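You operate a simulated robot arm through the tools that you are given. There is no shell and no other tool. Be economical: measure what you need, move in short steps, check, and stop when the job is done.

You are at the controls of a simulated robot arm. One attempt, no reset.

Task
Test the relay in the socket at its printed volts: good to the green tray, bad to the red.
Fine: the trays beside the tester; switch off before it comes out.

The check looks at the end state, three seconds after you hand in, the way a careful person would. Anything else that was tipped, shoved, dropped, spilled or broken makes it a failure.

Robot
A 7-joint arm with a two-finger parallel gripper, fixed in place. Base frame: the origin is at the foot of the arm, x ahead of it, y to its left, z up; the work surface is at about z = 724. Units: mm, degrees, N and s.
With the tool pointing down near the work surface it reaches from about 280 to 680 mm from the base axis. Its first joint turns from -66.0 to 66.0 degrees. Payload 1.57 kg.
The tool frame sits at the grasp point between the pads (the TCP): z along the fingers, y along the line on which they close. The tips reach 30 mm beyond it. The gripper opens to 110 mm. The fingers are 24 mm wide and 12 mm thick; the gripper's body (48 by 112 mm) begins 78 mm behind the TCP.
Orientation is told as [roll, pitch, yaw] about the base's x, y, z axes, in that order, counted from this pose: with the fingers straight down and closing along the base's y, the tool's x points along the base's -x, its y along +y and its z along -z.

Tools
- The arm moves only by the tool drive_tool. Its argument "targets" is one flat list of numbers, 6 for each row, row after row: the shift along the tool's x, y, z in mm, then the turn, a rotation vector about the tool's x, y, z in degrees. In form: [dx, dy, dz, ax, ay, az, dx, dy, dz, ax, ay, az, ...]. A call has 1 to 20 rows; each row shifts and turns the commanded pose from where the row before left it, along the tool's axes as they then stand. "jaw" is the opening, from 0 (shut) to 1 (fully open), set as the call begins (left out, the last holds). Each row takes 0.2 s and may step no farther than 50 mm and 8.6 degrees from the row before; otherwise, or with a gripper value out of range, the whole call is refused. A pose out of reach is approached as far as the arm can. The call stops where the force on the tool passes 40 N (or 10 N more than at its start, if that is more) or the arm is blocked; 0.2 s more then pass. Each finger travels about 108 mm/s and halts on what it meets, pressing with about 43 N; the grip force reading is that of the motor and also rises with nothing between the fingers. The clock runs only during rows and for 0.2 s after the last one: add rows that do not move to give the fingers time. The reply holds the time, the measured pose of the TCP, the force on the tool along the base axes, the opening and the grip force, in the units named above and with some noise.
- Cameras (640 x 400 px; columns grow to the right, rows downward): "scene" is fixed at [178.2, -407.7, 1396.1]; the picture's right is [0.60, -0.80, 0.00], its down [-0.51, -0.39, -0.77] and it looks along [0.61, 0.46, -0.64] (base axes); focal length 316 px, centre (320, 200). "wrist" rides on the gripper at [70, 16, -141] in the tool frame; the picture's right is [-0.23, 0.97, 0.00], its down [-0.86, -0.20, -0.48] and it looks along [-0.47, -0.11, 0.88] (tool axes); focal length 222 px, centre (320, 200). There is no depth. A picture from a camera that has moved, and an enlarged one, comes with that camera's place and axes in the base frame and with its lens.
- snapshot(camera): a new picture of that camera. No time passes.
- zoom(camera, box): a new picture of the part [left, top, right, bottom] of that camera's present view, enlarged. No time passes.
- finish_job(): hands the job in; it is judged then, once.

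Go step by step. Nothing tells you positions but the pictures and the camera data: compare them with the known pose of the tool, close in by small moves and look again before you grip or let go. The budget is 120 turns and 76 pictures, counting those below and the enlarged ones. Unless the task says otherwise, let go and move clear before handing in, and close with one line.

The tools are called after "Emit:" by a JSON object that holds its "fn" and its "kwargs". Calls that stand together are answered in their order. drive_tool: Moves the arm, as the interface text tells. Its arguments: {"type":"object","properties":{"targets":{"type":"array"},"jaw":{"type":"number"}},"required":["targets"]} The other tools are called the same way: snapshot (camera) takes a picture; zoom (camera, box) takes an enlarged picture of a part of a camera's view; finish_job () hands the job in.

At the start:

```text
clock: 0.0
eef_pos: [427.1, 5.1, 1086.3]
ee_rot: [0.0, -0.1, 0.0]
force: [0.2, 0.3, 0.3]
gripper_width: 109.9
grip_force: 0.2
```

scene: 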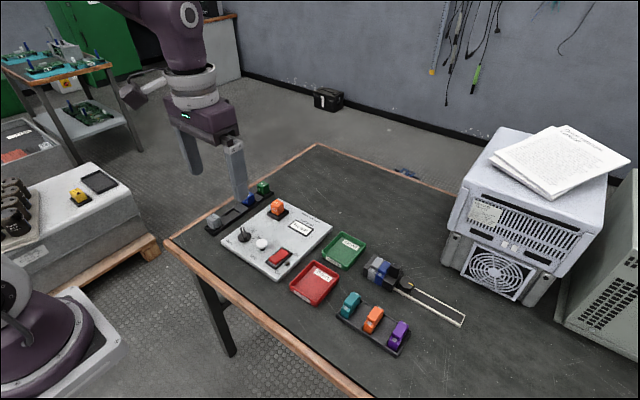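
wrist: 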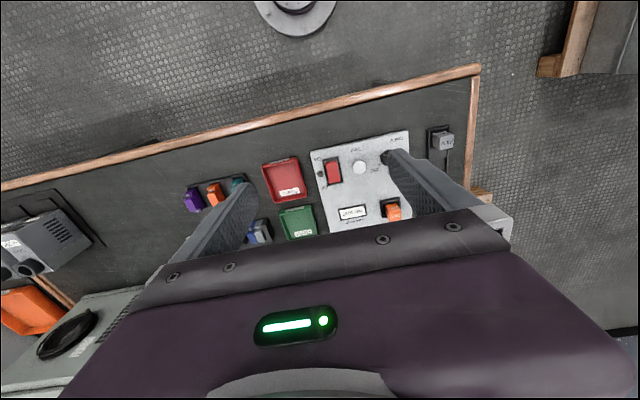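

I see a tester panel with an orange relay in a socket, a display, a knob, a white lamp or button and a red switch, with green and red trays beside it. I'll zoom in for detail.

Emit:
{"fn": "zoom", "kwargs": {"camera": "scene", "box": [200, 170, 350, 290]}}

Emit:
{"fn": "zoom", "kwargs": {"camera": "wrist", "box": [300, 120, 460, 230]}}

Emit:
{"fn": "zoom", "kwargs": {"camera": "scene", "box": [280, 220, 480, 360]}}

```text
3.33 times, centred on (275, 230) of scene
camera zoom: at [178.2, -407.7, 1396.1], right [0.6, -0.8, 0.0], down [-0.51, -0.39, -0.77], along [0.61, 0.46, -0.64], focal length 1054 px, centre (470, 100)
```

zoom: 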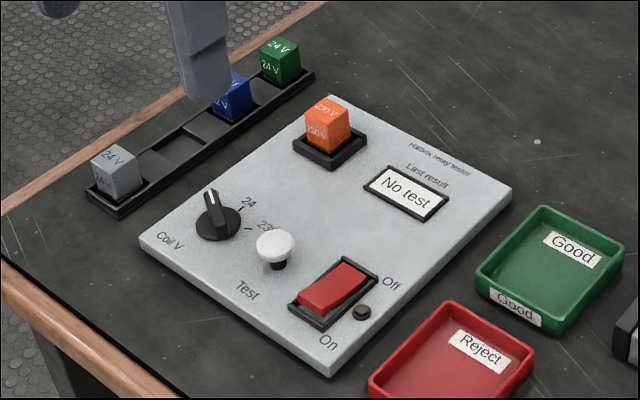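

```text
3.64 times, centred on (380, 175) of wrist
camera zoom: at [357.9, 21.4, 1228.1], right [0.23, 0.97, 0.0], down [0.86, -0.2, 0.48], along [0.47, -0.11, -0.88], focal length 808 px, centre (102, 291)
```

zoom: 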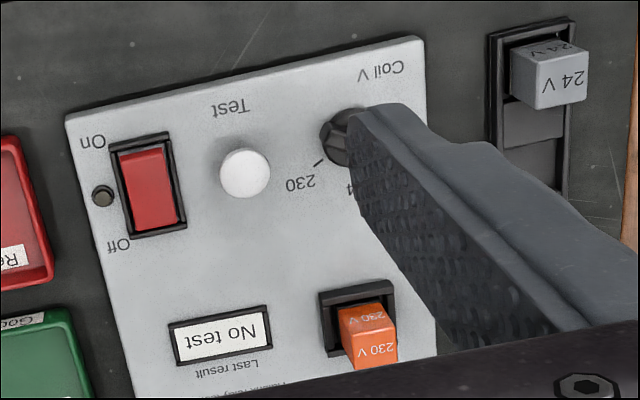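

```text
2.86 times, centred on (380, 290) of scene
camera zoom: at [178.2, -407.7, 1396.1], right [0.6, -0.8, 0.0], down [-0.51, -0.39, -0.77], along [0.61, 0.46, -0.64], focal length 904 px, centre (149, -57)
```

zoom: 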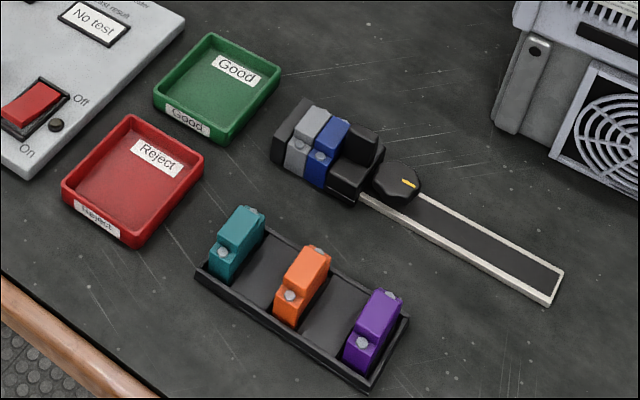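

The relay is printed 230 V, and the knob seems to be elsewhere. I put the knob near (531,117), Test near (541,61), the switch near (539,-6) and the relay near (665,120). Next I move down for a closer wrist view.

Emit:
{"fn": "drive_tool", "kwargs": {"targets": [-16, 20, 34, 0, 0, 0, -16, 20, 34, 0, 0, 0, -16, 20, 34, 0, 0, 0, -16, 20, 34, 0, 0, 0, 0, 0, 0, 0, 0, 0]}}

Emit:
{"fn": "snapshot", "kwargs": {"camera": "wrist"}}

```text
clock: 1.2
eef_pos: [496.1, 87.1, 952.8]
ee_rot: [0.0, 0.0, 0.0]
force: [-1.1, 0.1, -0.2]
gripper_width: 109.9
grip_force: 0.1
```

```text
70 pictures are left
camera wrist: at [426.7, 103.2, 1094.1], right [0.23, 0.97, 0.0], down [0.85, -0.2, 0.48], along [0.47, -0.11, -0.88], focal length 222 px, centre (320, 200)
```

wrist: 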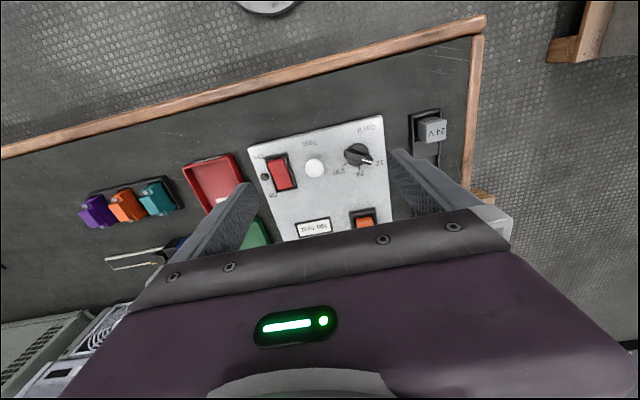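

Emit:
{"fn": "zoom", "kwargs": {"camera": "wrist", "box": [240, 110, 400, 240]}}

Emit:
{"fn": "zoom", "kwargs": {"camera": "wrist", "box": [325, 130, 405, 190]}}

```text
3.08 times, centred on (320, 175) of wrist
camera zoom: at [426.7, 103.2, 1094.1], right [0.23, 0.97, 0.0], down [0.85, -0.2, 0.48], along [0.47, -0.11, -0.88], focal length 684 px, centre (320, 277)
```

zoom: 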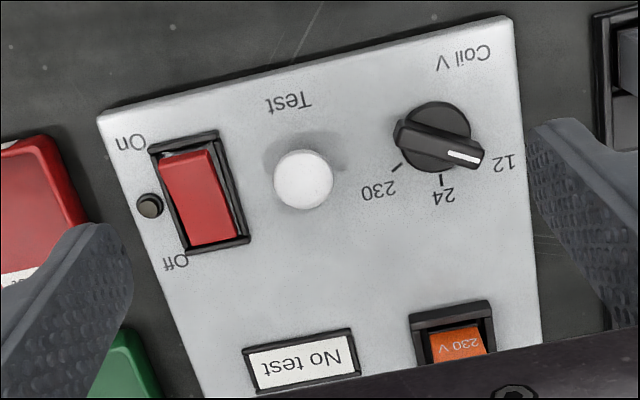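

```text
6.67 times, centred on (365, 160) of wrist
camera zoom: at [426.7, 103.2, 1094.1], right [0.23, 0.97, 0.0], down [0.85, -0.2, 0.48], along [0.47, -0.11, -0.88], focal length 1481 px, centre (20, 467)
```

zoom: 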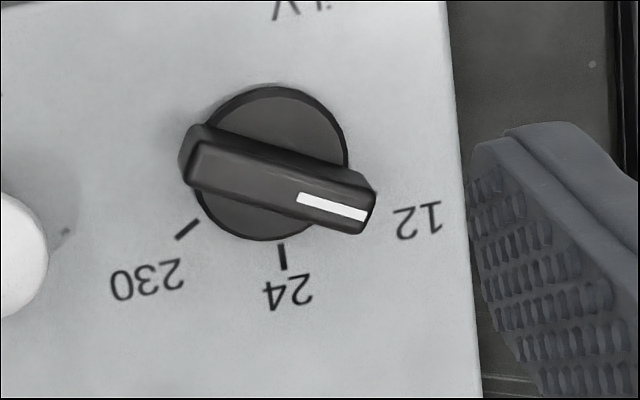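

The knob points to 12 (pointer about 59° from +x toward +y), and the 230 mark is about 57° to the other side. I'll go above the knob near (547,136), line up with its ridge, and look again.

Emit:
{"fn": "drive_tool", "kwargs": {"targets": [-12.75, 12.25, 25, 0, 0, 0, -12.75, 12.25, 25, 0, 0, 0, -12.75, 12.25, 25, 0, 0, 0, -12.75, 12.25, 25, 0, 0, 0, 0, 0, 0, 0, 0, -8.43, 0, 0, 0, 0, 0, -8.43, 0, 0, 0, 0, 0, -8.43, 0, 0, 0, 0, 0, -8.43, 0, 0, 0, 0, 0, -8.43, 0, 0, 0, 0, 0, -8.43, 0, 0, 0, 0, 0, -8.43, 0, 0, 0, 0, 0, 0], "jaw": 0.45}}

Emit:
{"fn": "snapshot", "kwargs": {"camera": "wrist"}}

Emit:
{"fn": "snapshot", "kwargs": {"camera": "scene"}}

```text
clock: 3.8
eef_pos: [541.8, 134.3, 851.9]
ee_rot: [-0.1, 0.0, 59.0]
force: [0.5, 0.0, 0.1]
gripper_width: 49.6
grip_force: 0.1
```

```text
67 pictures are left
camera wrist: at [493.6, 82.2, 992.4], right [-0.72, 0.69, 0.0], down [0.61, 0.63, 0.48], along [0.33, 0.34, -0.88], focal length 222 px, centre (320, 200)
```

wrist: 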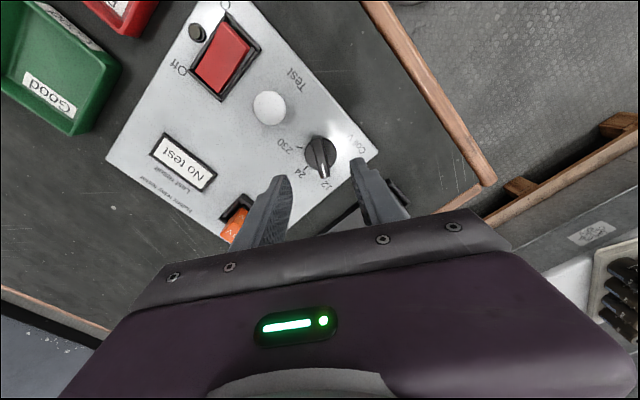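

```text
66 pictures are left
```

scene: 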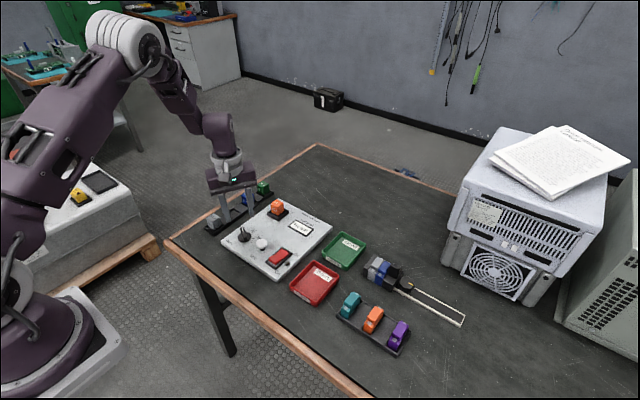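

The knob sits almost exactly on the tool axis. I'll zoom in to check the alignment.

Emit:
{"fn": "zoom", "kwargs": {"camera": "wrist", "box": [260, 115, 380, 190]}}

Emit:
{"fn": "zoom", "kwargs": {"camera": "scene", "box": [200, 180, 320, 270]}}

```text
5.33 times, centred on (320, 152) of wrist
camera zoom: at [493.6, 82.2, 992.4], right [-0.72, 0.69, 0.0], down [0.61, 0.63, 0.48], along [0.33, 0.34, -0.88], focal length 1185 px, centre (320, 453)
```

zoom: 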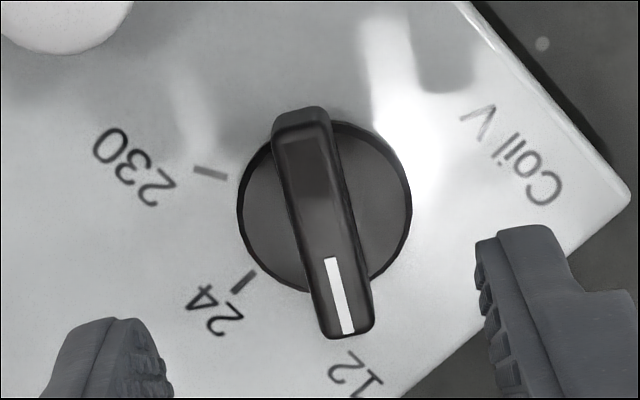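

```text
4.44 times, centred on (260, 225) of scene
camera zoom: at [178.2, -407.7, 1396.1], right [0.6, -0.8, 0.0], down [-0.51, -0.39, -0.77], along [0.61, 0.46, -0.64], focal length 1405 px, centre (587, 89)
```

zoom: 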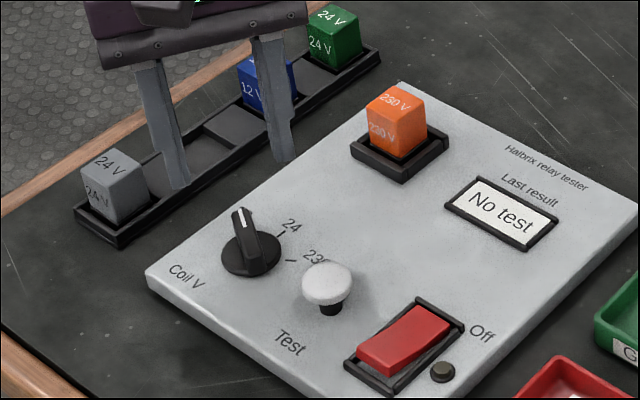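

The ridge lines up with yaw 59, and the marks are 60° apart, so it needs a 120° turn. I'll shift 3 mm and descend around the ridge.

Emit:
{"fn": "drive_tool", "kwargs": {"targets": [-3, 0.2, 20, 0, 0, 0, 0, 0, 20, 0, 0, 0, 0, 0, 15, 0, 0, 0, 0, 0, 10, 0, 0, 0, 0, 0, 5, 0, 0, 0, 0, 0, 0, 0, 0, 0]}}

Emit:
{"fn": "zoom", "kwargs": {"camera": "wrist", "box": [240, 100, 400, 200]}}

Emit:
{"fn": "zoom", "kwargs": {"camera": "scene", "box": [215, 200, 285, 260]}}

```text
clock: 5.2
eef_pos: [541.3, 136.6, 778.3]
ee_rot: [-0.1, 0.1, 59.0]
force: [0.6, 0.0, -0.3]
gripper_width: 49.5
grip_force: 0.0
```

```text
4.00 times, centred on (320, 150) of wrist
camera zoom: at [493.3, 84.2, 920.4], right [-0.72, 0.7, 0.0], down [0.61, 0.63, 0.48], along [0.33, 0.34, -0.88], focal length 888 px, centre (320, 400)
```

zoom: 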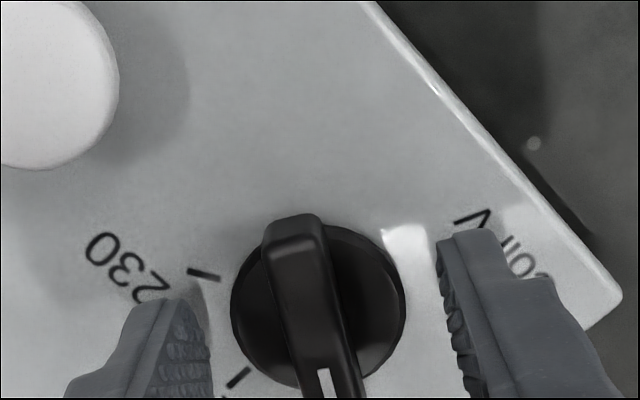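

```text
6.67 times, centred on (250, 230) of scene
camera zoom: at [178.2, -407.7, 1396.1], right [0.6, -0.8, 0.0], down [-0.51, -0.39, -0.77], along [0.61, 0.46, -0.64], focal length 2108 px, centre (787, 0)
```

zoom: 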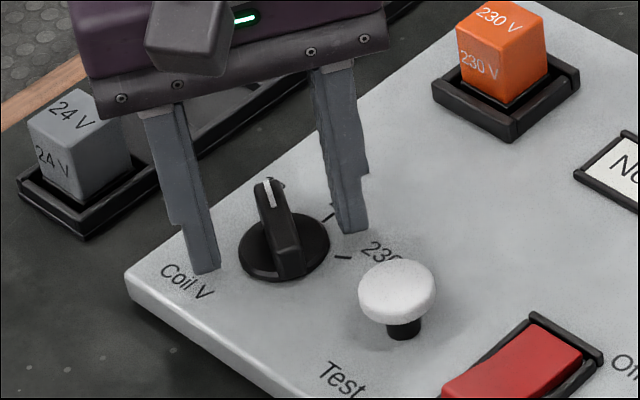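

The knob is centred between the fingers, with the tips near disc level. I'll close on the ridge.

Emit:
{"fn": "drive_tool", "kwargs": {"targets": [0, -0.7, 0, 0, 0, 0, 0, 0, 0, 0, 0, 0, 0, 0, 0, 0, 0, 0], "jaw": 0.05}}

Emit:
{"fn": "zoom", "kwargs": {"camera": "wrist", "box": [240, 100, 400, 200]}}

```text
clock: 6.0
eef_pos: [543.3, 134.7, 779.3]
ee_rot: [0.0, 0.0, 59.0]
force: [3.2, -4.0, -0.4]
gripper_width: 11.8
grip_force: 29.2
```

```text
4.00 times, centred on (320, 150) of wrist
camera zoom: at [494.4, 84.0, 920.6], right [-0.72, 0.7, 0.0], down [0.61, 0.63, 0.48], along [0.33, 0.34, -0.88], focal length 888 px, centre (320, 400)
```

zoom: 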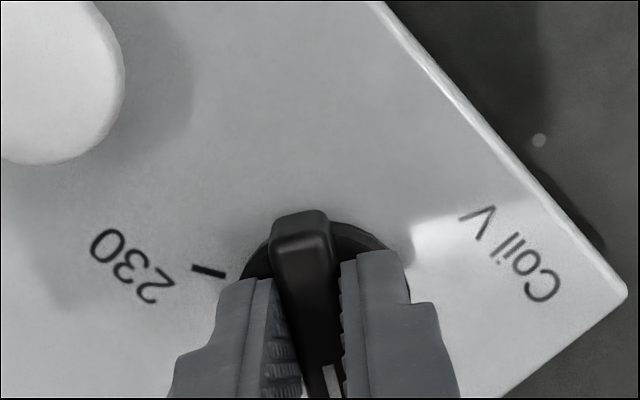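

The ridge is gripped at 11.8 mm. I'll turn it in two halves.

Emit:
{"fn": "drive_tool", "kwargs": {"targets": [0, 0, 0, 0, 0, 8.57, 0, 0, 0, 0, 0, 8.57, 0, 0, 0, 0, 0, 8.57, 0, 0, 0, 0, 0, 8.57, 0, 0, 0, 0, 0, 8.57, 0, 0, 0, 0, 0, 8.57, 0, 0, 0, 0, 0, 8.57, 0, 0, 0, 0, 0, 0]}}

Emit:
{"fn": "snapshot", "kwargs": {"camera": "wrist"}}

```text
clock: 7.8
eef_pos: [542.1, 138.3, 778.9]
ee_rot: [0.1, 0.1, -1.2]
force: [-22.8, 12.4, -12.1]
gripper_width: 11.8
grip_force: 29.4
```

```text
60 pictures are left
camera wrist: at [474.3, 155.0, 921.0], right [0.25, 0.97, 0.0], down [0.85, -0.22, 0.47], along [0.46, -0.12, -0.88], focal length 222 px, centre (320, 200)
```

wrist: 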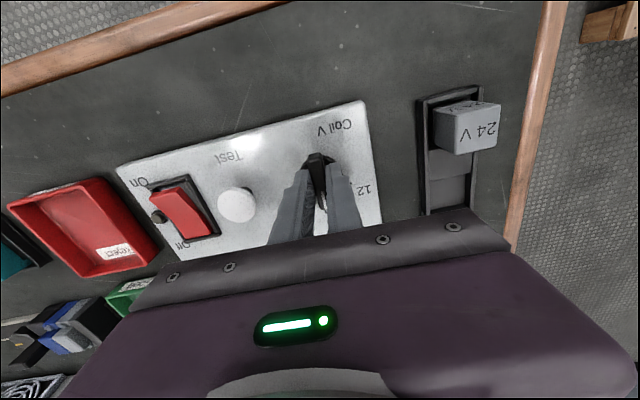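

The knob turned, but there's a side force of about 25 N, so I'm slightly off its axis. I'll shift a little to relieve it.

Emit:
{"fn": "drive_tool", "kwargs": {"targets": [2, 0.8, 0, 0, 0, 0, 0, 0, 0, 0, 0, 0]}}

```text
clock: 8.4
eef_pos: [542.9, 138.6, 779.7]
ee_rot: [0.1, 0.0, -0.9]
force: [-16.3, 14.6, -21.3]
gripper_width: 11.7
grip_force: 28.8
```

I'll release to reset the strain, then re-centre before the second half.

Emit:
{"fn": "drive_tool", "kwargs": {"targets": [0, 0, 0, 0, 0, 0, 0, 0, 0, 0, 0, 0, 0, 0, 0, 0, 0, 0], "jaw": 0.4}}

Emit:
{"fn": "zoom", "kwargs": {"camera": "wrist", "box": [240, 100, 400, 200]}}

Emit:
{"fn": "zoom", "kwargs": {"camera": "scene", "box": [215, 200, 285, 260]}}

```text
clock: 9.2
eef_pos: [543.3, 137.5, 779.9]
ee_rot: [0.0, 0.0, -1.0]
force: [-0.3, 0.2, -0.3]
gripper_width: 44.0
grip_force: 0.1
```

```text
4.00 times, centred on (320, 150) of wrist
camera zoom: at [474.3, 154.1, 921.3], right [0.24, 0.97, 0.0], down [0.85, -0.21, 0.48], along [0.46, -0.12, -0.88], focal length 888 px, centre (320, 400)
```

zoom: 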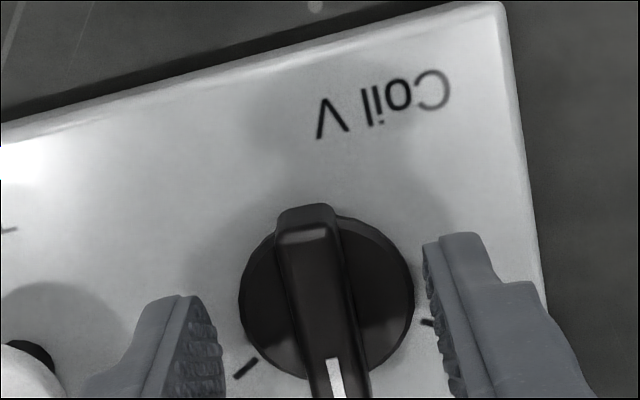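

```text
6.67 times, centred on (250, 230) of scene
camera zoom: at [178.2, -407.7, 1396.1], right [0.6, -0.8, 0.0], down [-0.51, -0.39, -0.77], along [0.61, 0.46, -0.64], focal length 2108 px, centre (787, 0)
```

zoom: 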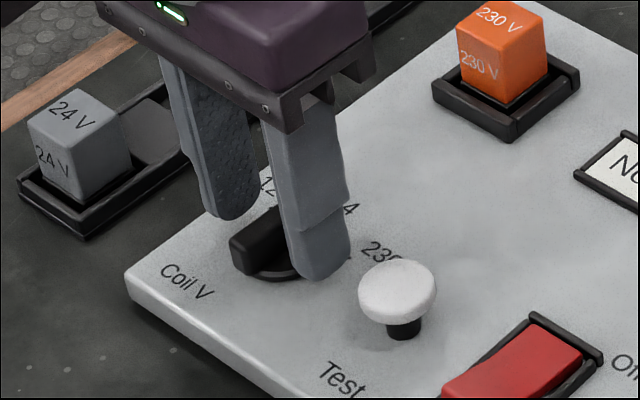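

The knob now points at 24. I'll make a small correction, re-grip, and turn the remaining 60°.

Emit:
{"fn": "drive_tool", "kwargs": {"targets": [0.6, 0.5, 0, 0, 0, 0, 0, 0, 0, 0, 0, 0]}}

Emit:
{"fn": "drive_tool", "kwargs": {"targets": [0, 0, 0, 0, 0, 0, 0, 0, 0, 0, 0, 0, 0, 0, 0, 0, 0, 0], "jaw": 0.05}}

Emit:
{"fn": "drive_tool", "kwargs": {"targets": [0, 0, 0, 0, 0, 8.5, 0, 0, 0, 0, 0, 8.5, 0, 0, 0, 0, 0, 8.5, 0, 0, 0, 0, 0, 8.5, 0, 0, 0, 0, 0, 8.5, 0, 0, 0, 0, 0, 8.5, 0, 0, 0, 0, 0, 8.5, 0, 0, 0, 0, 0, 0]}}

Emit:
{"fn": "zoom", "kwargs": {"camera": "wrist", "box": [240, 100, 400, 200]}}

```text
clock: 9.8
eef_pos: [541.9, 138.7, 781.2]
ee_rot: [0.0, 0.0, -1.0]
force: [-0.5, -0.4, 0.2]
gripper_width: 44.2
grip_force: 0.1
```

```text
clock: 10.6
eef_pos: [541.3, 138.2, 780.7]
ee_rot: [0.0, 0.0, -1.0]
force: [-0.7, 4.0, 0.4]
gripper_width: 11.9
grip_force: 28.7
```

```text
clock: 12.4
eef_pos: [542.9, 140.7, 781.1]
ee_rot: [0.2, -0.1, -60.5]
force: [19.4, 32.5, -5.3]
gripper_width: 11.6
grip_force: 29.2
```

```text
4.00 times, centred on (320, 150) of wrist
camera zoom: at [523.3, 208.3, 922.1], right [0.96, 0.28, 0.0], down [0.25, -0.84, 0.48], along [0.14, -0.46, -0.88], focal length 888 px, centre (320, 400)
```

zoom: 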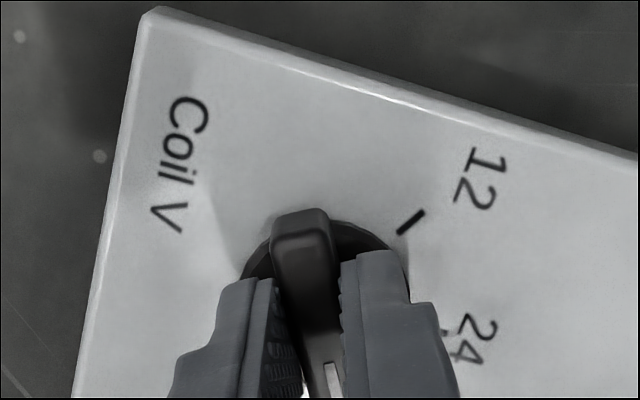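

It's at about -60°. I'll release, rise and check the pointer.

Emit:
{"fn": "drive_tool", "kwargs": {"targets": [0, 0, 0, 0, 0, 0, 0, 0, 0, 0, 0, 0, 0, 0, 0, 0, 0, 0], "jaw": 0.4}}

Emit:
{"fn": "drive_tool", "kwargs": {"targets": [0, 0, -20, 0, 0, 0, 0, 0, -25, 0, 0, 0, 0, 0, -25, 0, 0, 0, 0, 0, 0, 0, 0, 0]}}

Emit:
{"fn": "zoom", "kwargs": {"camera": "wrist", "box": [240, 100, 400, 200]}}

Emit:
{"fn": "zoom", "kwargs": {"camera": "scene", "box": [215, 200, 315, 280]}}

```text
clock: 13.2
eef_pos: [541.2, 137.7, 780.5]
ee_rot: [-0.1, -0.1, -60.5]
force: [0.4, 0.3, -0.4]
gripper_width: 44.0
grip_force: 0.1
```

```text
clock: 14.2
eef_pos: [543.0, 137.3, 851.0]
ee_rot: [0.0, -0.1, -60.5]
force: [-0.2, -0.5, -0.3]
gripper_width: 44.1
grip_force: 0.1
```

```text
4.00 times, centred on (320, 150) of wrist
camera zoom: at [523.1, 206.0, 991.2], right [0.96, 0.28, 0.0], down [0.25, -0.84, 0.48], along [0.13, -0.46, -0.88], focal length 888 px, centre (320, 400)
```

zoom: 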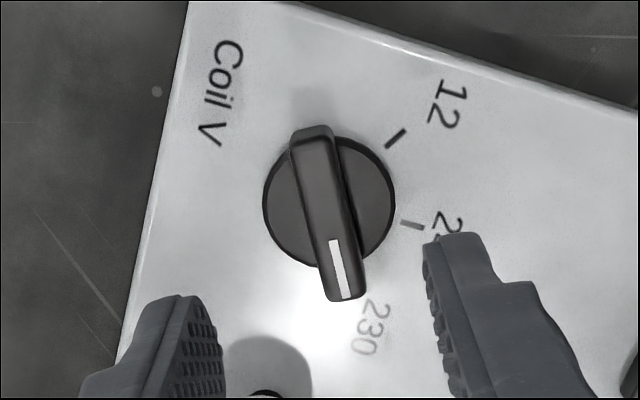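

```text
5.00 times, centred on (265, 240) of scene
camera zoom: at [178.2, -407.7, 1396.1], right [0.6, -0.8, 0.0], down [-0.51, -0.39, -0.77], along [0.61, 0.46, -0.64], focal length 1581 px, centre (595, 0)
```

zoom: 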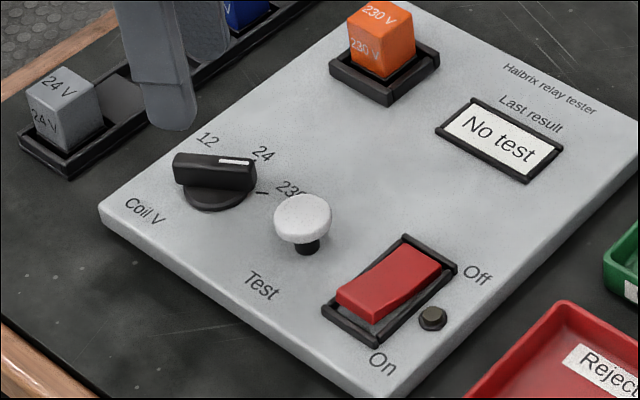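

The knob is on 230. Next I'll close the fingers, straighten the yaw, and move over the On end of the rocker near (535,8).

Emit:
{"fn": "drive_tool", "kwargs": {"targets": [0, 0, 0, 0, 0, -7.56, 0, 0, 0, 0, 0, -7.56, 0, 0, 0, 0, 0, -7.56, 0, 0, 0, 0, 0, -7.56, 0, 0, 0, 0, 0, -7.56, 0, 0, 0, 0, 0, -7.56, 0, 0, 0, 0, 0, -7.56, 0, 0, 0, 0, 0, -7.56, 2, -43, 0, 0, 0, 0, 2, -43, 0, 0, 0, 0, 3, -43, 20, 0, 0, 0, 0, 0, 0, 0, 0, 0], "jaw": 0}}

Emit:
{"fn": "zoom", "kwargs": {"camera": "wrist", "box": [220, 80, 420, 205]}}

Emit:
{"fn": "zoom", "kwargs": {"camera": "scene", "box": [215, 200, 335, 290]}}

```text
clock: 16.8
eef_pos: [535.4, 8.1, 833.0]
ee_rot: [0.1, 0.1, 0.0]
force: [0.6, -0.1, 0.0]
gripper_width: 0.0
grip_force: 21.4
```

```text
3.20 times, centred on (320, 142) of wrist
camera zoom: at [466.1, 24.5, 973.3], right [0.23, 0.97, 0.0], down [0.86, -0.2, 0.48], along [0.47, -0.11, -0.88], focal length 711 px, centre (320, 384)
```

zoom: 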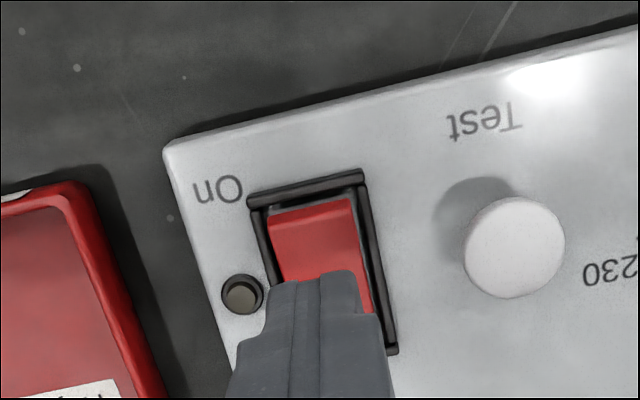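

```text
4.44 times, centred on (275, 245) of scene
camera zoom: at [178.2, -407.7, 1396.1], right [0.6, -0.8, 0.0], down [-0.51, -0.39, -0.77], along [0.61, 0.46, -0.64], focal length 1405 px, centre (520, 0)
```

zoom: 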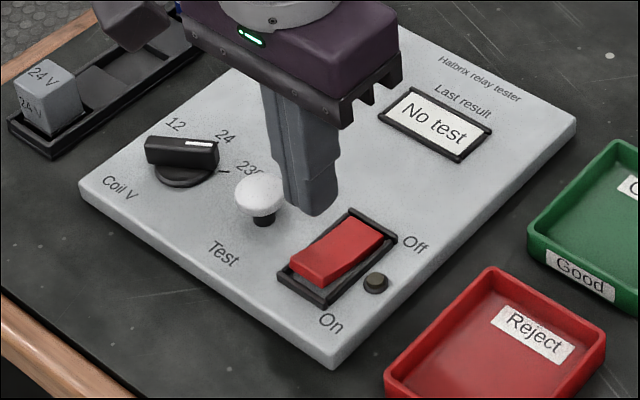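

The finger axis is over the On half of the rocker. I'll descend carefully until contact.

Emit:
{"fn": "drive_tool", "kwargs": {"targets": [0, 0.5, 20, 0, 0, 0, 0, 0, 15, 0, 0, 0, 0, 0, 5, 0, 0, 0, 0, 0, 3, 0, 0, 0, 0, 0, 2, 0, 0, 0, 0, 0, 2, 0, 0, 0, 0, 0, 0, 0, 0, 0]}}

Emit:
{"fn": "zoom", "kwargs": {"camera": "scene", "box": [255, 225, 315, 275]}}

```text
clock: 18.4
eef_pos: [535.0, 9.6, 784.3]
ee_rot: [-0.1, 0.0, -0.1]
force: [-0.5, 1.9, -0.1]
gripper_width: 0.2
grip_force: 21.1
```

```text
8.00 times, centred on (285, 250) of scene
camera zoom: at [178.2, -407.7, 1396.1], right [0.6, -0.8, 0.0], down [-0.51, -0.39, -0.77], along [0.61, 0.46, -0.64], focal length 2530 px, centre (600, -200)
```

zoom: 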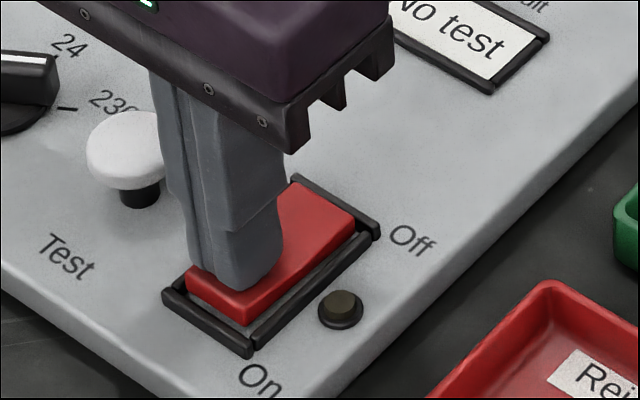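

The tip is just above the rocker, so I'll keep pressing in small steps.

Emit:
{"fn": "drive_tool", "kwargs": {"targets": [0, 0, 2, 0, 0, 0, 0, 0, 2, 0, 0, 0, 0, 0, 2, 0, 0, 0, 0, 0, 2, 0, 0, 0]}}

Emit:
{"fn": "zoom", "kwargs": {"camera": "scene", "box": [255, 225, 315, 275]}}

```text
clock: 19.0
eef_pos: [533.4, 11.1, 782.4]
ee_rot: [0.0, 0.0, 0.0]
force: [-6.4, -0.4, 15.3]
gripper_width: 0.2
grip_force: 21.4
stopped in row 3: the force on the tool passed its limit (the readings are from after the stop); the commanded pose is now the measured one
```

```text
8.00 times, centred on (285, 250) of scene
camera zoom: at [177.8, -407.7, 1396.2], right [0.6, -0.8, 0.0], down [-0.51, -0.39, -0.77], along [0.61, 0.46, -0.64], focal length 2530 px, centre (600, -200)
```

zoom: 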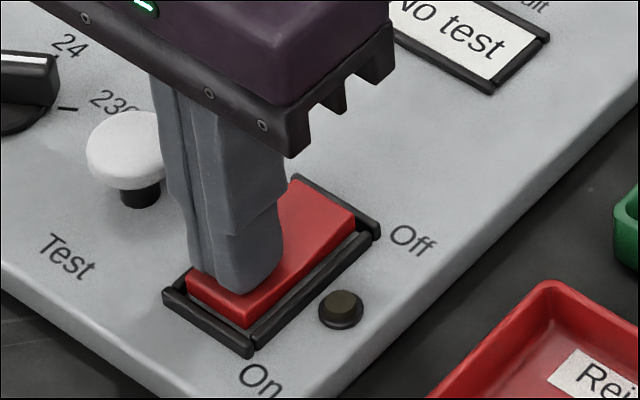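

It met resistance, probably because I'm too close to the pivot. I'll lift slightly, shift toward the On end, and press again.

Emit:
{"fn": "drive_tool", "kwargs": {"targets": [0, 0, -6, 0, 0, 0, 6, -2, 0, 0, 0, 0, 0, 0, 4, 0, 0, 0, 0, 0, 1.5, 0, 0, 0, 0, 0, 1.5, 0, 0, 0, 0, 0, 1.5, 0, 0, 0, 0, 0, 1.5, 0, 0, 0, 0, 0, 1.5, 0, 0, 0, 0, 0, 1.5, 0, 0, 0]}}

Emit:
{"fn": "zoom", "kwargs": {"camera": "scene", "box": [255, 225, 315, 275]}}

```text
clock: 20.5
eef_pos: [528.5, 7.3, 780.2]
ee_rot: [-0.1, 0.2, -0.1]
force: [-5.7, 1.3, 14.8]
gripper_width: 0.2
grip_force: 21.8
stopped in row 7: the force on the tool passed its limit (the readings are from after the stop); the commanded pose is now the measured one
```

```text
8.00 times, centred on (285, 250) of scene
camera zoom: at [177.9, -407.7, 1396.2], right [0.6, -0.8, 0.0], down [-0.51, -0.39, -0.77], along [0.61, 0.46, -0.64], focal length 2530 px, centre (600, -200)
```

zoom: 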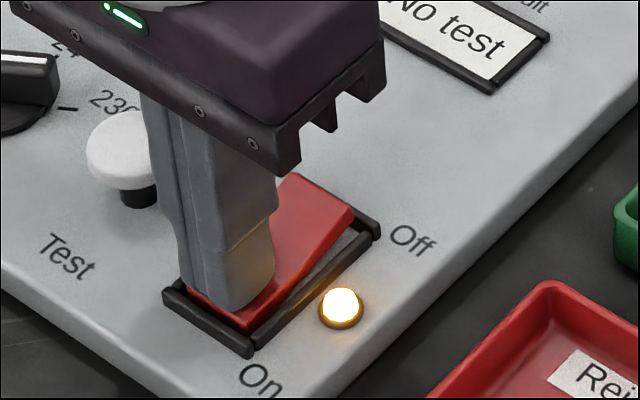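

The lamp is lit, so the tester is on. I'll rise and go over the Test button near (546,66).

Emit:
{"fn": "drive_tool", "kwargs": {"targets": [0, 0, -20, 0, 0, 0, 0, 0, -30, 0, 0, 0, -9, 29, 0, 0, 0, 0, -9, 29, 0, 0, 0, 0, 0, 0, 0, 0, 0, 0]}}

Emit:
{"fn": "zoom", "kwargs": {"camera": "wrist", "box": [220, 80, 420, 205]}}

Emit:
{"fn": "zoom", "kwargs": {"camera": "scene", "box": [215, 190, 335, 280]}}

```text
clock: 21.7
eef_pos: [546.8, 65.5, 831.3]
ee_rot: [-0.1, 0.0, 0.0]
force: [-0.5, -0.4, 1.6]
gripper_width: 0.1
grip_force: 21.3
```

```text
3.20 times, centred on (320, 142) of wrist
camera zoom: at [477.6, 81.6, 972.9], right [0.23, 0.97, 0.0], down [0.86, -0.2, 0.48], along [0.47, -0.11, -0.88], focal length 711 px, centre (320, 384)
```

zoom: 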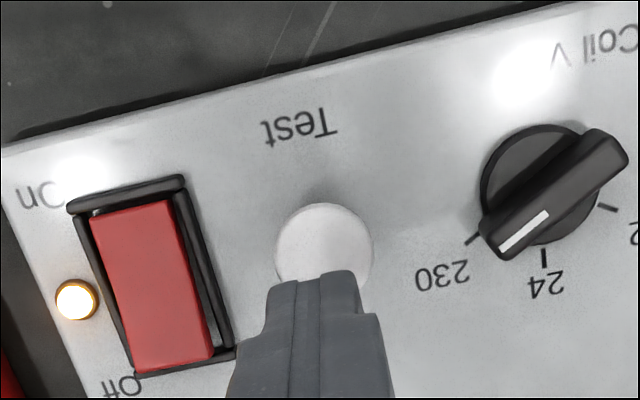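

```text
4.44 times, centred on (275, 235) of scene
camera zoom: at [178.2, -407.7, 1396.1], right [0.6, -0.8, 0.0], down [-0.51, -0.39, -0.77], along [0.61, 0.46, -0.64], focal length 1405 px, centre (520, 44)
```

zoom: 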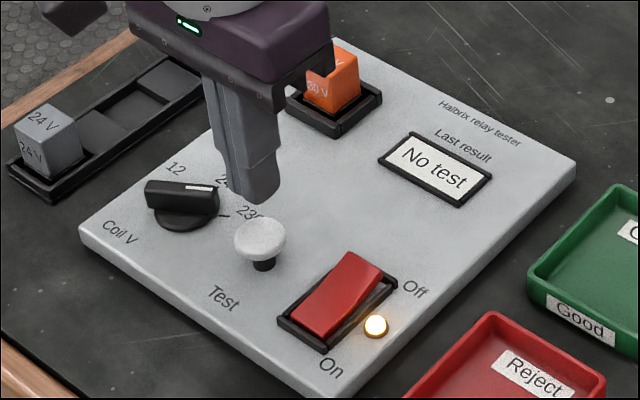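

The button is centred near (544,67). I'll press it in small steps.

Emit:
{"fn": "drive_tool", "kwargs": {"targets": [2.5, 1.5, 18, 0, 0, 0, 0, 0, 8, 0, 0, 0, 0, 0, 2, 0, 0, 0, 0, 0, 2, 0, 0, 0, 0, 0, 2, 0, 0, 0, 0, 0, 2, 0, 0, 0, 0, 0, 2, 0, 0, 0, 0, 0, 2, 0, 0, 0, 0, 0, 2, 0, 0, 0, 0, 0, 2, 0, 0, 0]}}

Emit:
{"fn": "zoom", "kwargs": {"camera": "scene", "box": [215, 190, 335, 280]}}

```text
clock: 23.9
eef_pos: [544.0, 66.9, 788.6]
ee_rot: [0.0, 0.1, 0.1]
force: [-1.5, -0.4, 2.4]
gripper_width: 0.3
grip_force: 21.7
```

```text
4.44 times, centred on (275, 235) of scene
camera zoom: at [178.1, -407.7, 1396.1], right [0.6, -0.8, 0.0], down [-0.51, -0.39, -0.77], along [0.61, 0.46, -0.64], focal length 1405 px, centre (520, 44)
```

zoom: 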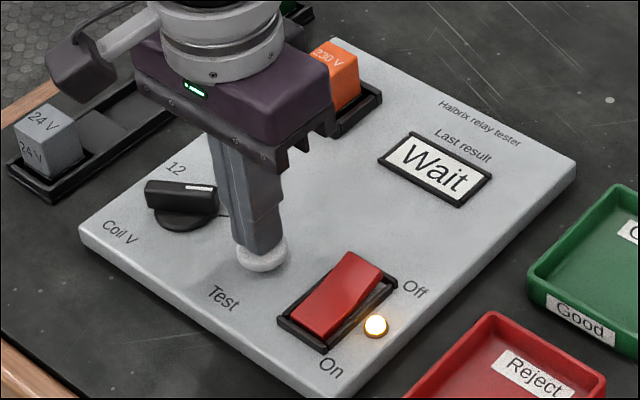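

The display reads "Wait". I'll hold still for a couple of seconds.

Emit:
{"fn": "drive_tool", "kwargs": {"targets": [0, 0, 0, 0, 0, 0, 0, 0, 0, 0, 0, 0, 0, 0, 0, 0, 0, 0, 0, 0, 0, 0, 0, 0, 0, 0, 0, 0, 0, 0, 0, 0, 0, 0, 0, 0, 0, 0, 0, 0, 0, 0, 0, 0, 0, 0, 0, 0, 0, 0, 0, 0, 0, 0, 0, 0, 0, 0, 0, 0]}}

Emit:
{"fn": "zoom", "kwargs": {"camera": "scene", "box": [215, 190, 335, 280]}}

```text
clock: 26.1
eef_pos: [544.3, 67.2, 788.7]
ee_rot: [-0.2, 0.0, -0.1]
force: [0.4, -1.2, 2.0]
gripper_width: 0.1
grip_force: 21.3
```

```text
4.44 times, centred on (275, 235) of scene
camera zoom: at [178.2, -407.7, 1396.1], right [0.6, -0.8, 0.0], down [-0.51, -0.39, -0.77], along [0.61, 0.46, -0.64], focal length 1405 px, centre (520, 44)
```

zoom: 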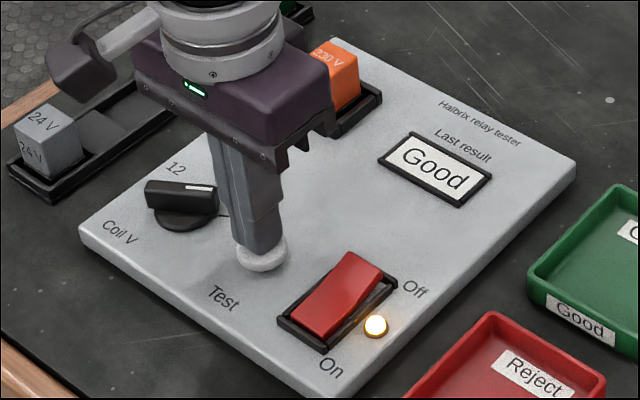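

The result is Good. I'll rise and press the Off end of the rocker, near (567,8).

Emit:
{"fn": "drive_tool", "kwargs": {"targets": [0, 0, -20, 0, 0, 0, 0, 0, -22, 0, 0, 0, -11.5, -29.5, 0, 0, 0, 0, -11.5, -29.5, 0, 0, 0, 0, 0, 0, 15, 0, 0, 0, 0, 0, 15, 0, 0, 0, 0, 0, 0, 0, 0, 0]}}

Emit:
{"fn": "zoom", "kwargs": {"camera": "scene", "box": [255, 200, 345, 275]}}

```text
clock: 27.7
eef_pos: [567.3, 8.3, 802.1]
ee_rot: [-0.1, 0.0, 0.0]
force: [0.1, -0.4, 0.1]
gripper_width: 0.0
grip_force: 21.2
```

```text
5.33 times, centred on (300, 238) of scene
camera zoom: at [178.2, -407.7, 1396.1], right [0.6, -0.8, 0.0], down [-0.51, -0.39, -0.77], along [0.61, 0.46, -0.64], focal length 1686 px, centre (427, 0)
```

zoom: 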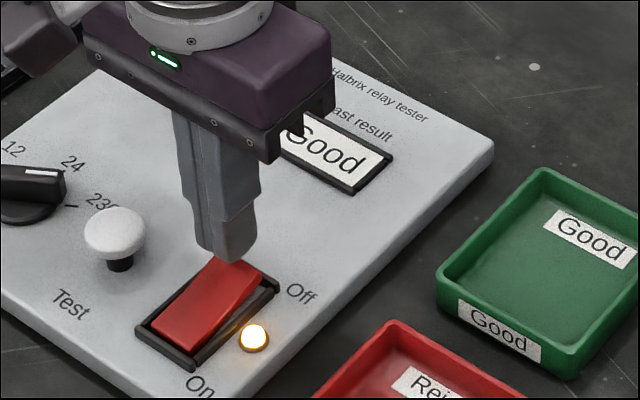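

Emit:
{"fn": "drive_tool", "kwargs": {"targets": [0, 0, 8, 0, 0, 0, 0, 0, 4, 0, 0, 0, 0, 0, 1.5, 0, 0, 0, 0, 0, 1.5, 0, 0, 0, 0, 0, 1.5, 0, 0, 0, 0, 0, 1.5, 0, 0, 0, 0, 0, 1.5, 0, 0, 0, 0, 0, 1.5, 0, 0, 0, 0, 0, 1.5, 0, 0, 0]}}

Emit:
{"fn": "zoom", "kwargs": {"camera": "scene", "box": [255, 200, 345, 275]}}

```text
clock: 29.6
eef_pos: [567.4, 10.4, 780.2]
ee_rot: [0.0, -0.1, 0.0]
force: [-1.1, 0.7, 4.6]
gripper_width: 0.3
grip_force: 21.2
stopped in row 9: the force on the tool passed its limit (the readings are from after the stop); the commanded pose is now the measured one
```

```text
5.33 times, centred on (300, 238) of scene
camera zoom: at [178.1, -407.7, 1396.1], right [0.6, -0.8, 0.0], down [-0.51, -0.39, -0.77], along [0.61, 0.46, -0.64], focal length 1686 px, centre (427, 0)
```

zoom: 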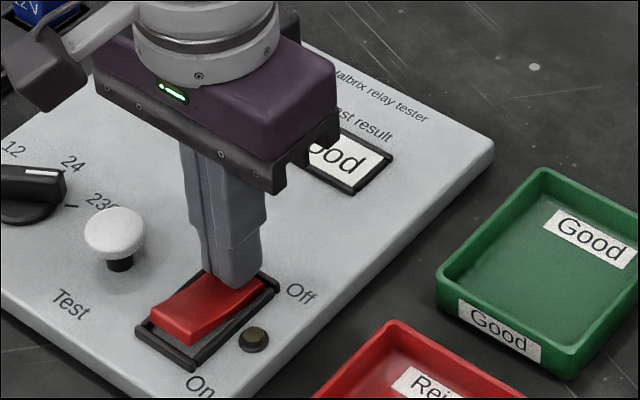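

The lamp is off. Now I'll rise and head for the relay to look at it.

Emit:
{"fn": "drive_tool", "kwargs": {"targets": [0, 0, -40, 0, 0, 0, 0, 0, -45, 0, 0, 0, -10, 38, -10, 0, 0, 0, -10, 38, 0, 0, 0, 0, -10, 38, 0, 0, 0, 0, 0, 0, 0, 0, 0, 0], "jaw": 0.6}}

Emit:
{"fn": "zoom", "kwargs": {"camera": "wrist", "box": [220, 80, 420, 205]}}

Emit:
{"fn": "zoom", "kwargs": {"camera": "scene", "box": [215, 170, 335, 260]}}

```text
clock: 31.0
eef_pos: [596.1, 122.1, 875.2]
ee_rot: [-0.1, 0.0, 0.1]
force: [-0.3, -0.7, 0.4]
gripper_width: 65.9
grip_force: 0.0
```

```text
3.20 times, centred on (320, 142) of wrist
camera zoom: at [526.8, 138.4, 1015.5], right [0.23, 0.97, 0.0], down [0.85, -0.2, 0.48], along [0.47, -0.11, -0.88], focal length 711 px, centre (320, 384)
```

zoom: 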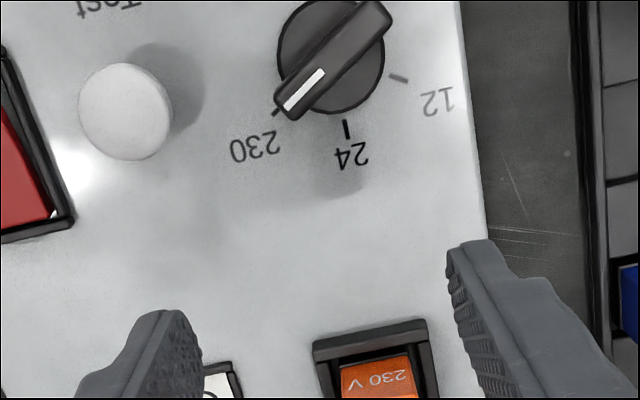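

```text
4.44 times, centred on (275, 215) of scene
camera zoom: at [178.3, -407.7, 1396.1], right [0.6, -0.8, 0.0], down [-0.51, -0.39, -0.77], along [0.61, 0.46, -0.64], focal length 1405 px, centre (520, 133)
```

zoom: 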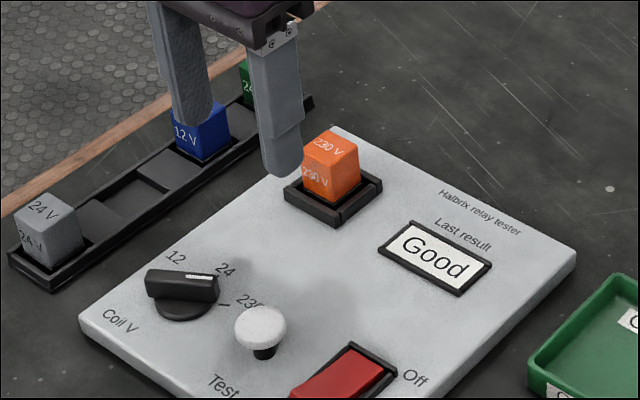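

Relay centre looks to be near (675,129), at the edge of reach. I'll approach above it and check the reach.

Emit:
{"fn": "drive_tool", "kwargs": {"targets": [-20, 2, 8, 0, 0, 0, -20, 2, 10, 0, 0, 0, -20, 2, 10, 0, 0, 0, -10, 1, 0, 0, 0, 0, 0, 0, 0, 0, 0, 0]}}

Emit:
{"fn": "snapshot", "kwargs": {"camera": "wrist"}}

Emit:
{"fn": "zoom", "kwargs": {"camera": "scene", "box": [225, 160, 325, 240]}}

```text
clock: 32.2
eef_pos: [668.0, 127.9, 845.6]
ee_rot: [-0.1, 0.1, 0.0]
force: [0.3, -0.1, 0.5]
gripper_width: 66.0
grip_force: 0.2
```

```text
41 pictures are left
camera wrist: at [598.6, 145.3, 986.8], right [0.23, 0.97, 0.0], down [0.85, -0.2, 0.48], along [0.47, -0.11, -0.88], focal length 222 px, centre (320, 200)
```

wrist: 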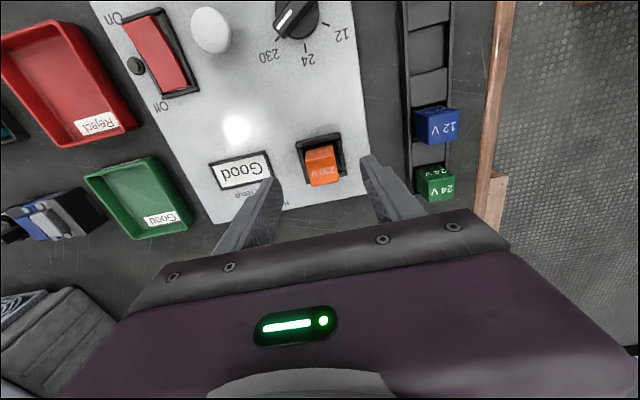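

```text
5.00 times, centred on (275, 200) of scene
camera zoom: at [178.2, -407.7, 1396.1], right [0.6, -0.8, 0.0], down [-0.51, -0.39, -0.77], along [0.61, 0.46, -0.64], focal length 1581 px, centre (545, 200)
```

zoom: 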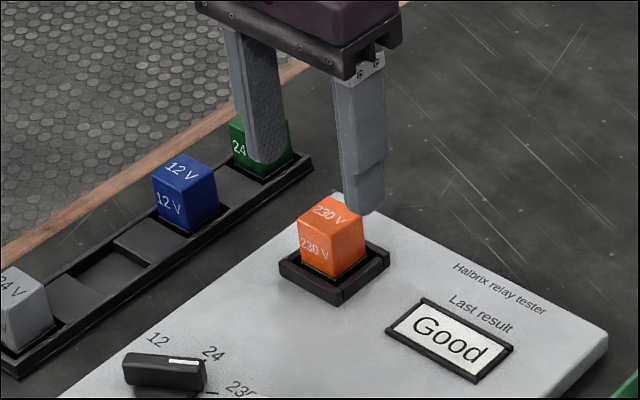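

Emit:
{"fn": "zoom", "kwargs": {"camera": "wrist", "box": [270, 115, 390, 190]}}

```text
5.33 times, centred on (330, 152) of wrist
camera zoom: at [598.6, 145.3, 986.8], right [0.23, 0.97, 0.0], down [0.85, -0.2, 0.48], along [0.47, -0.11, -0.88], focal length 1185 px, centre (267, 453)
```

zoom: 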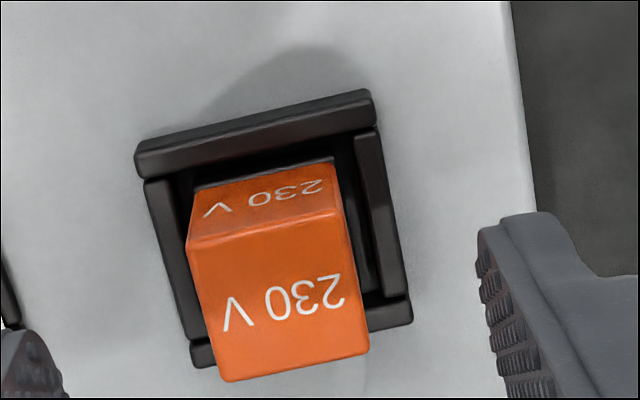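

Relay centre is about (677,129.5), its top at z≈782, aligned with yaw 0. I'll descend around it.

Emit:
{"fn": "drive_tool", "kwargs": {"targets": [-7, 1.6, 15, 0, 0, 0, 0, 0, 20, 0, 0, 0, 0, 0, 15, 0, 0, 0, 0, 0, 10, 0, 0, 0, 0, 0, 0, 0, 0, 0]}}

Emit:
{"fn": "zoom", "kwargs": {"camera": "wrist", "box": [250, 115, 390, 205]}}

Emit:
{"fn": "zoom", "kwargs": {"camera": "scene", "box": [245, 170, 325, 235]}}

```text
clock: 33.4
eef_pos: [674.6, 131.0, 786.0]
ee_rot: [0.0, -0.1, -0.1]
force: [0.0, -0.7, -0.1]
gripper_width: 66.0
grip_force: 0.1
```

```text
4.44 times, centred on (320, 160) of wrist
camera zoom: at [606.1, 147.9, 927.2], right [0.23, 0.97, 0.0], down [0.85, -0.2, 0.48], along [0.47, -0.11, -0.88], focal length 987 px, centre (320, 378)
```

zoom: 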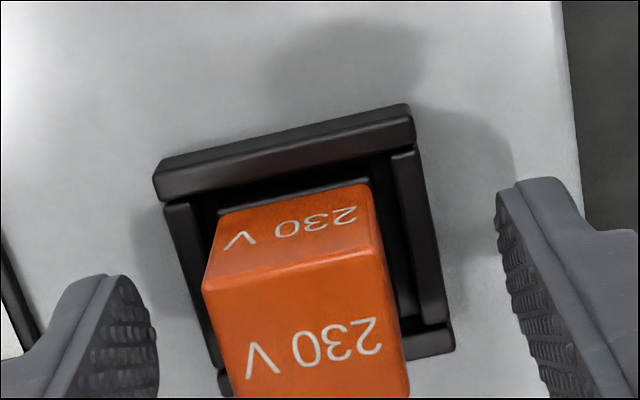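

```text
6.15 times, centred on (285, 202) of scene
camera zoom: at [178.2, -407.7, 1396.1], right [0.6, -0.8, 0.0], down [-0.51, -0.39, -0.77], along [0.61, 0.46, -0.64], focal length 1946 px, centre (535, 185)
```

zoom: 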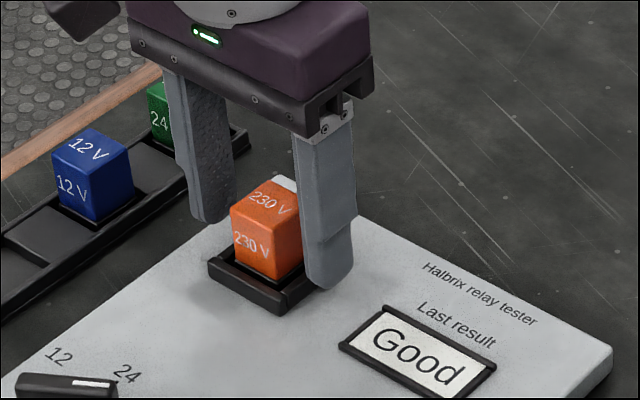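

The relay sits slightly to −y, so I'll shift 1.8 mm and close on it.

Emit:
{"fn": "drive_tool", "kwargs": {"targets": [-1, -1.8, 0, 0, 0, 0, 0, 0, 0, 0, 0, 0]}}

Emit:
{"fn": "drive_tool", "kwargs": {"targets": [0, 0, 0, 0, 0, 0, 0, 0, 0, 0, 0, 0, 0, 0, 0, 0, 0, 0], "jaw": 0.15}}

Emit:
{"fn": "zoom", "kwargs": {"camera": "wrist", "box": [250, 115, 390, 205]}}

```text
clock: 34.0
eef_pos: [676.1, 129.5, 788.4]
ee_rot: [0.0, -0.1, -0.1]
force: [0.3, -0.3, 0.0]
gripper_width: 66.2
grip_force: 0.0
```

```text
clock: 34.8
eef_pos: [676.0, 129.9, 787.6]
ee_rot: [0.1, -0.2, 0.0]
force: [0.3, -0.3, -0.3]
gripper_width: 29.1
grip_force: 39.3
```

```text
4.44 times, centred on (320, 160) of wrist
camera zoom: at [607.2, 146.0, 928.7], right [0.23, 0.97, 0.0], down [0.85, -0.2, 0.48], along [0.47, -0.11, -0.88], focal length 987 px, centre (320, 378)
```

zoom: 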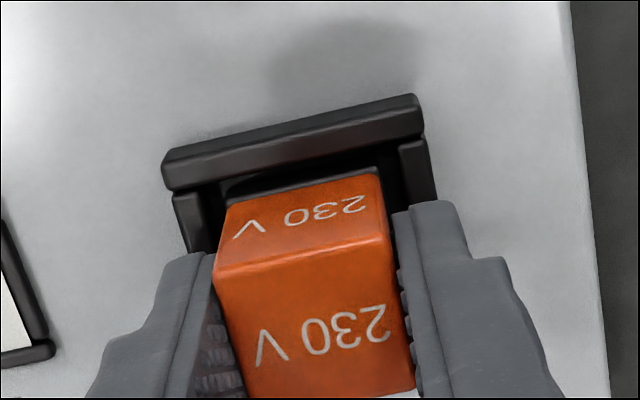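

The relay is gripped evenly at 29 mm. I'll lift straight up.

Emit:
{"fn": "drive_tool", "kwargs": {"targets": [0, 0, -3, 0, 0, 0, 0, 0, -4, 0, 0, 0, 0, 0, -6, 0, 0, 0, 0, 0, -10, 0, 0, 0, 0, 0, -15, 0, 0, 0, 0, 0, -20, 0, 0, 0, 0, 0, -20, 0, 0, 0, 0, 0, 0, 0, 0, 0]}}

Emit:
{"fn": "snapshot", "kwargs": {"camera": "scene"}}

```text
clock: 36.6
eef_pos: [675.3, 129.1, 863.8]
ee_rot: [0.1, 0.0, 0.0]
force: [-0.4, -0.1, -0.8]
gripper_width: 28.7
grip_force: 38.4
```

```text
35 pictures are left
```

scene: 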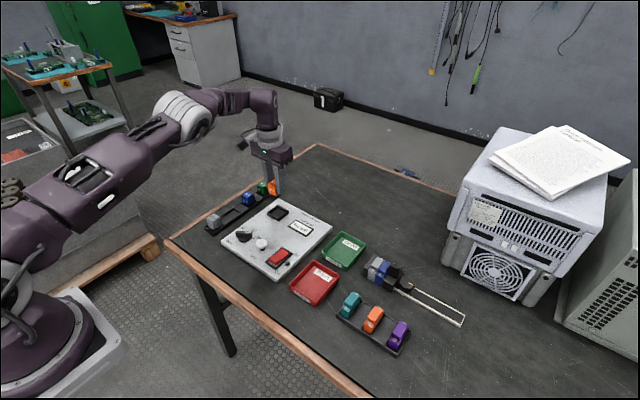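

The relay is out. I'll carry it to above the green tray, centred near (678,-111).

Emit:
{"fn": "drive_tool", "kwargs": {"targets": [1, -40, 0, 0, 0, 0, 1, -40, 0, 0, 0, 0, 1, -40, 0, 0, 0, 0, 1, -40, 0, 0, 0, 0, 1, -40, 0, 0, 0, 0, 1, -40, 0, 0, 0, 0, 0, 0, 20, 0, 0, 0, 0, 0, 0, 0, 0, 0]}}

Emit:
{"fn": "snapshot", "kwargs": {"camera": "wrist"}}

Emit:
{"fn": "zoom", "kwargs": {"camera": "scene", "box": [290, 190, 390, 280]}}

```text
clock: 38.4
eef_pos: [672.7, -110.4, 846.5]
ee_rot: [0.0, 0.0, 0.0]
force: [0.1, -0.3, -0.2]
gripper_width: 29.2
grip_force: 38.2
```

```text
34 pictures are left
camera wrist: at [603.7, -94.3, 986.7], right [0.23, 0.97, 0.0], down [0.85, -0.2, 0.48], along [0.47, -0.11, -0.88], focal length 222 px, centre (320, 200)
```

wrist: 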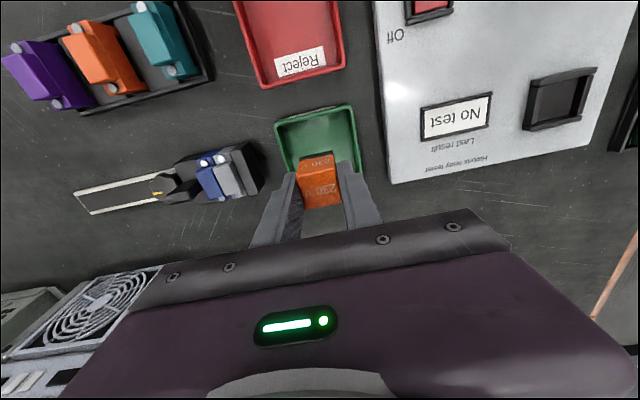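

```text
4.44 times, centred on (340, 235) of scene
camera zoom: at [178.2, -407.7, 1396.1], right [0.6, -0.8, 0.0], down [-0.51, -0.39, -0.77], along [0.61, 0.46, -0.64], focal length 1405 px, centre (231, 44)
```

zoom: 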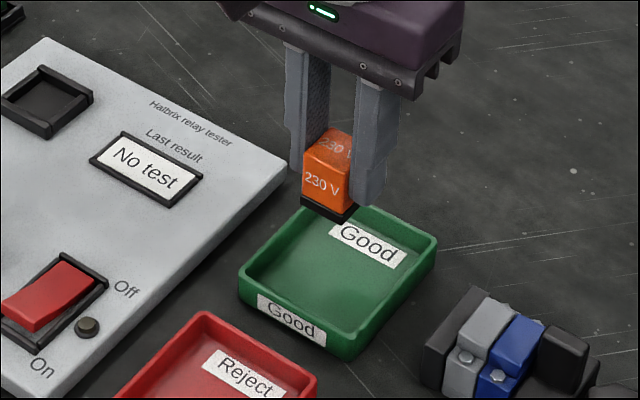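

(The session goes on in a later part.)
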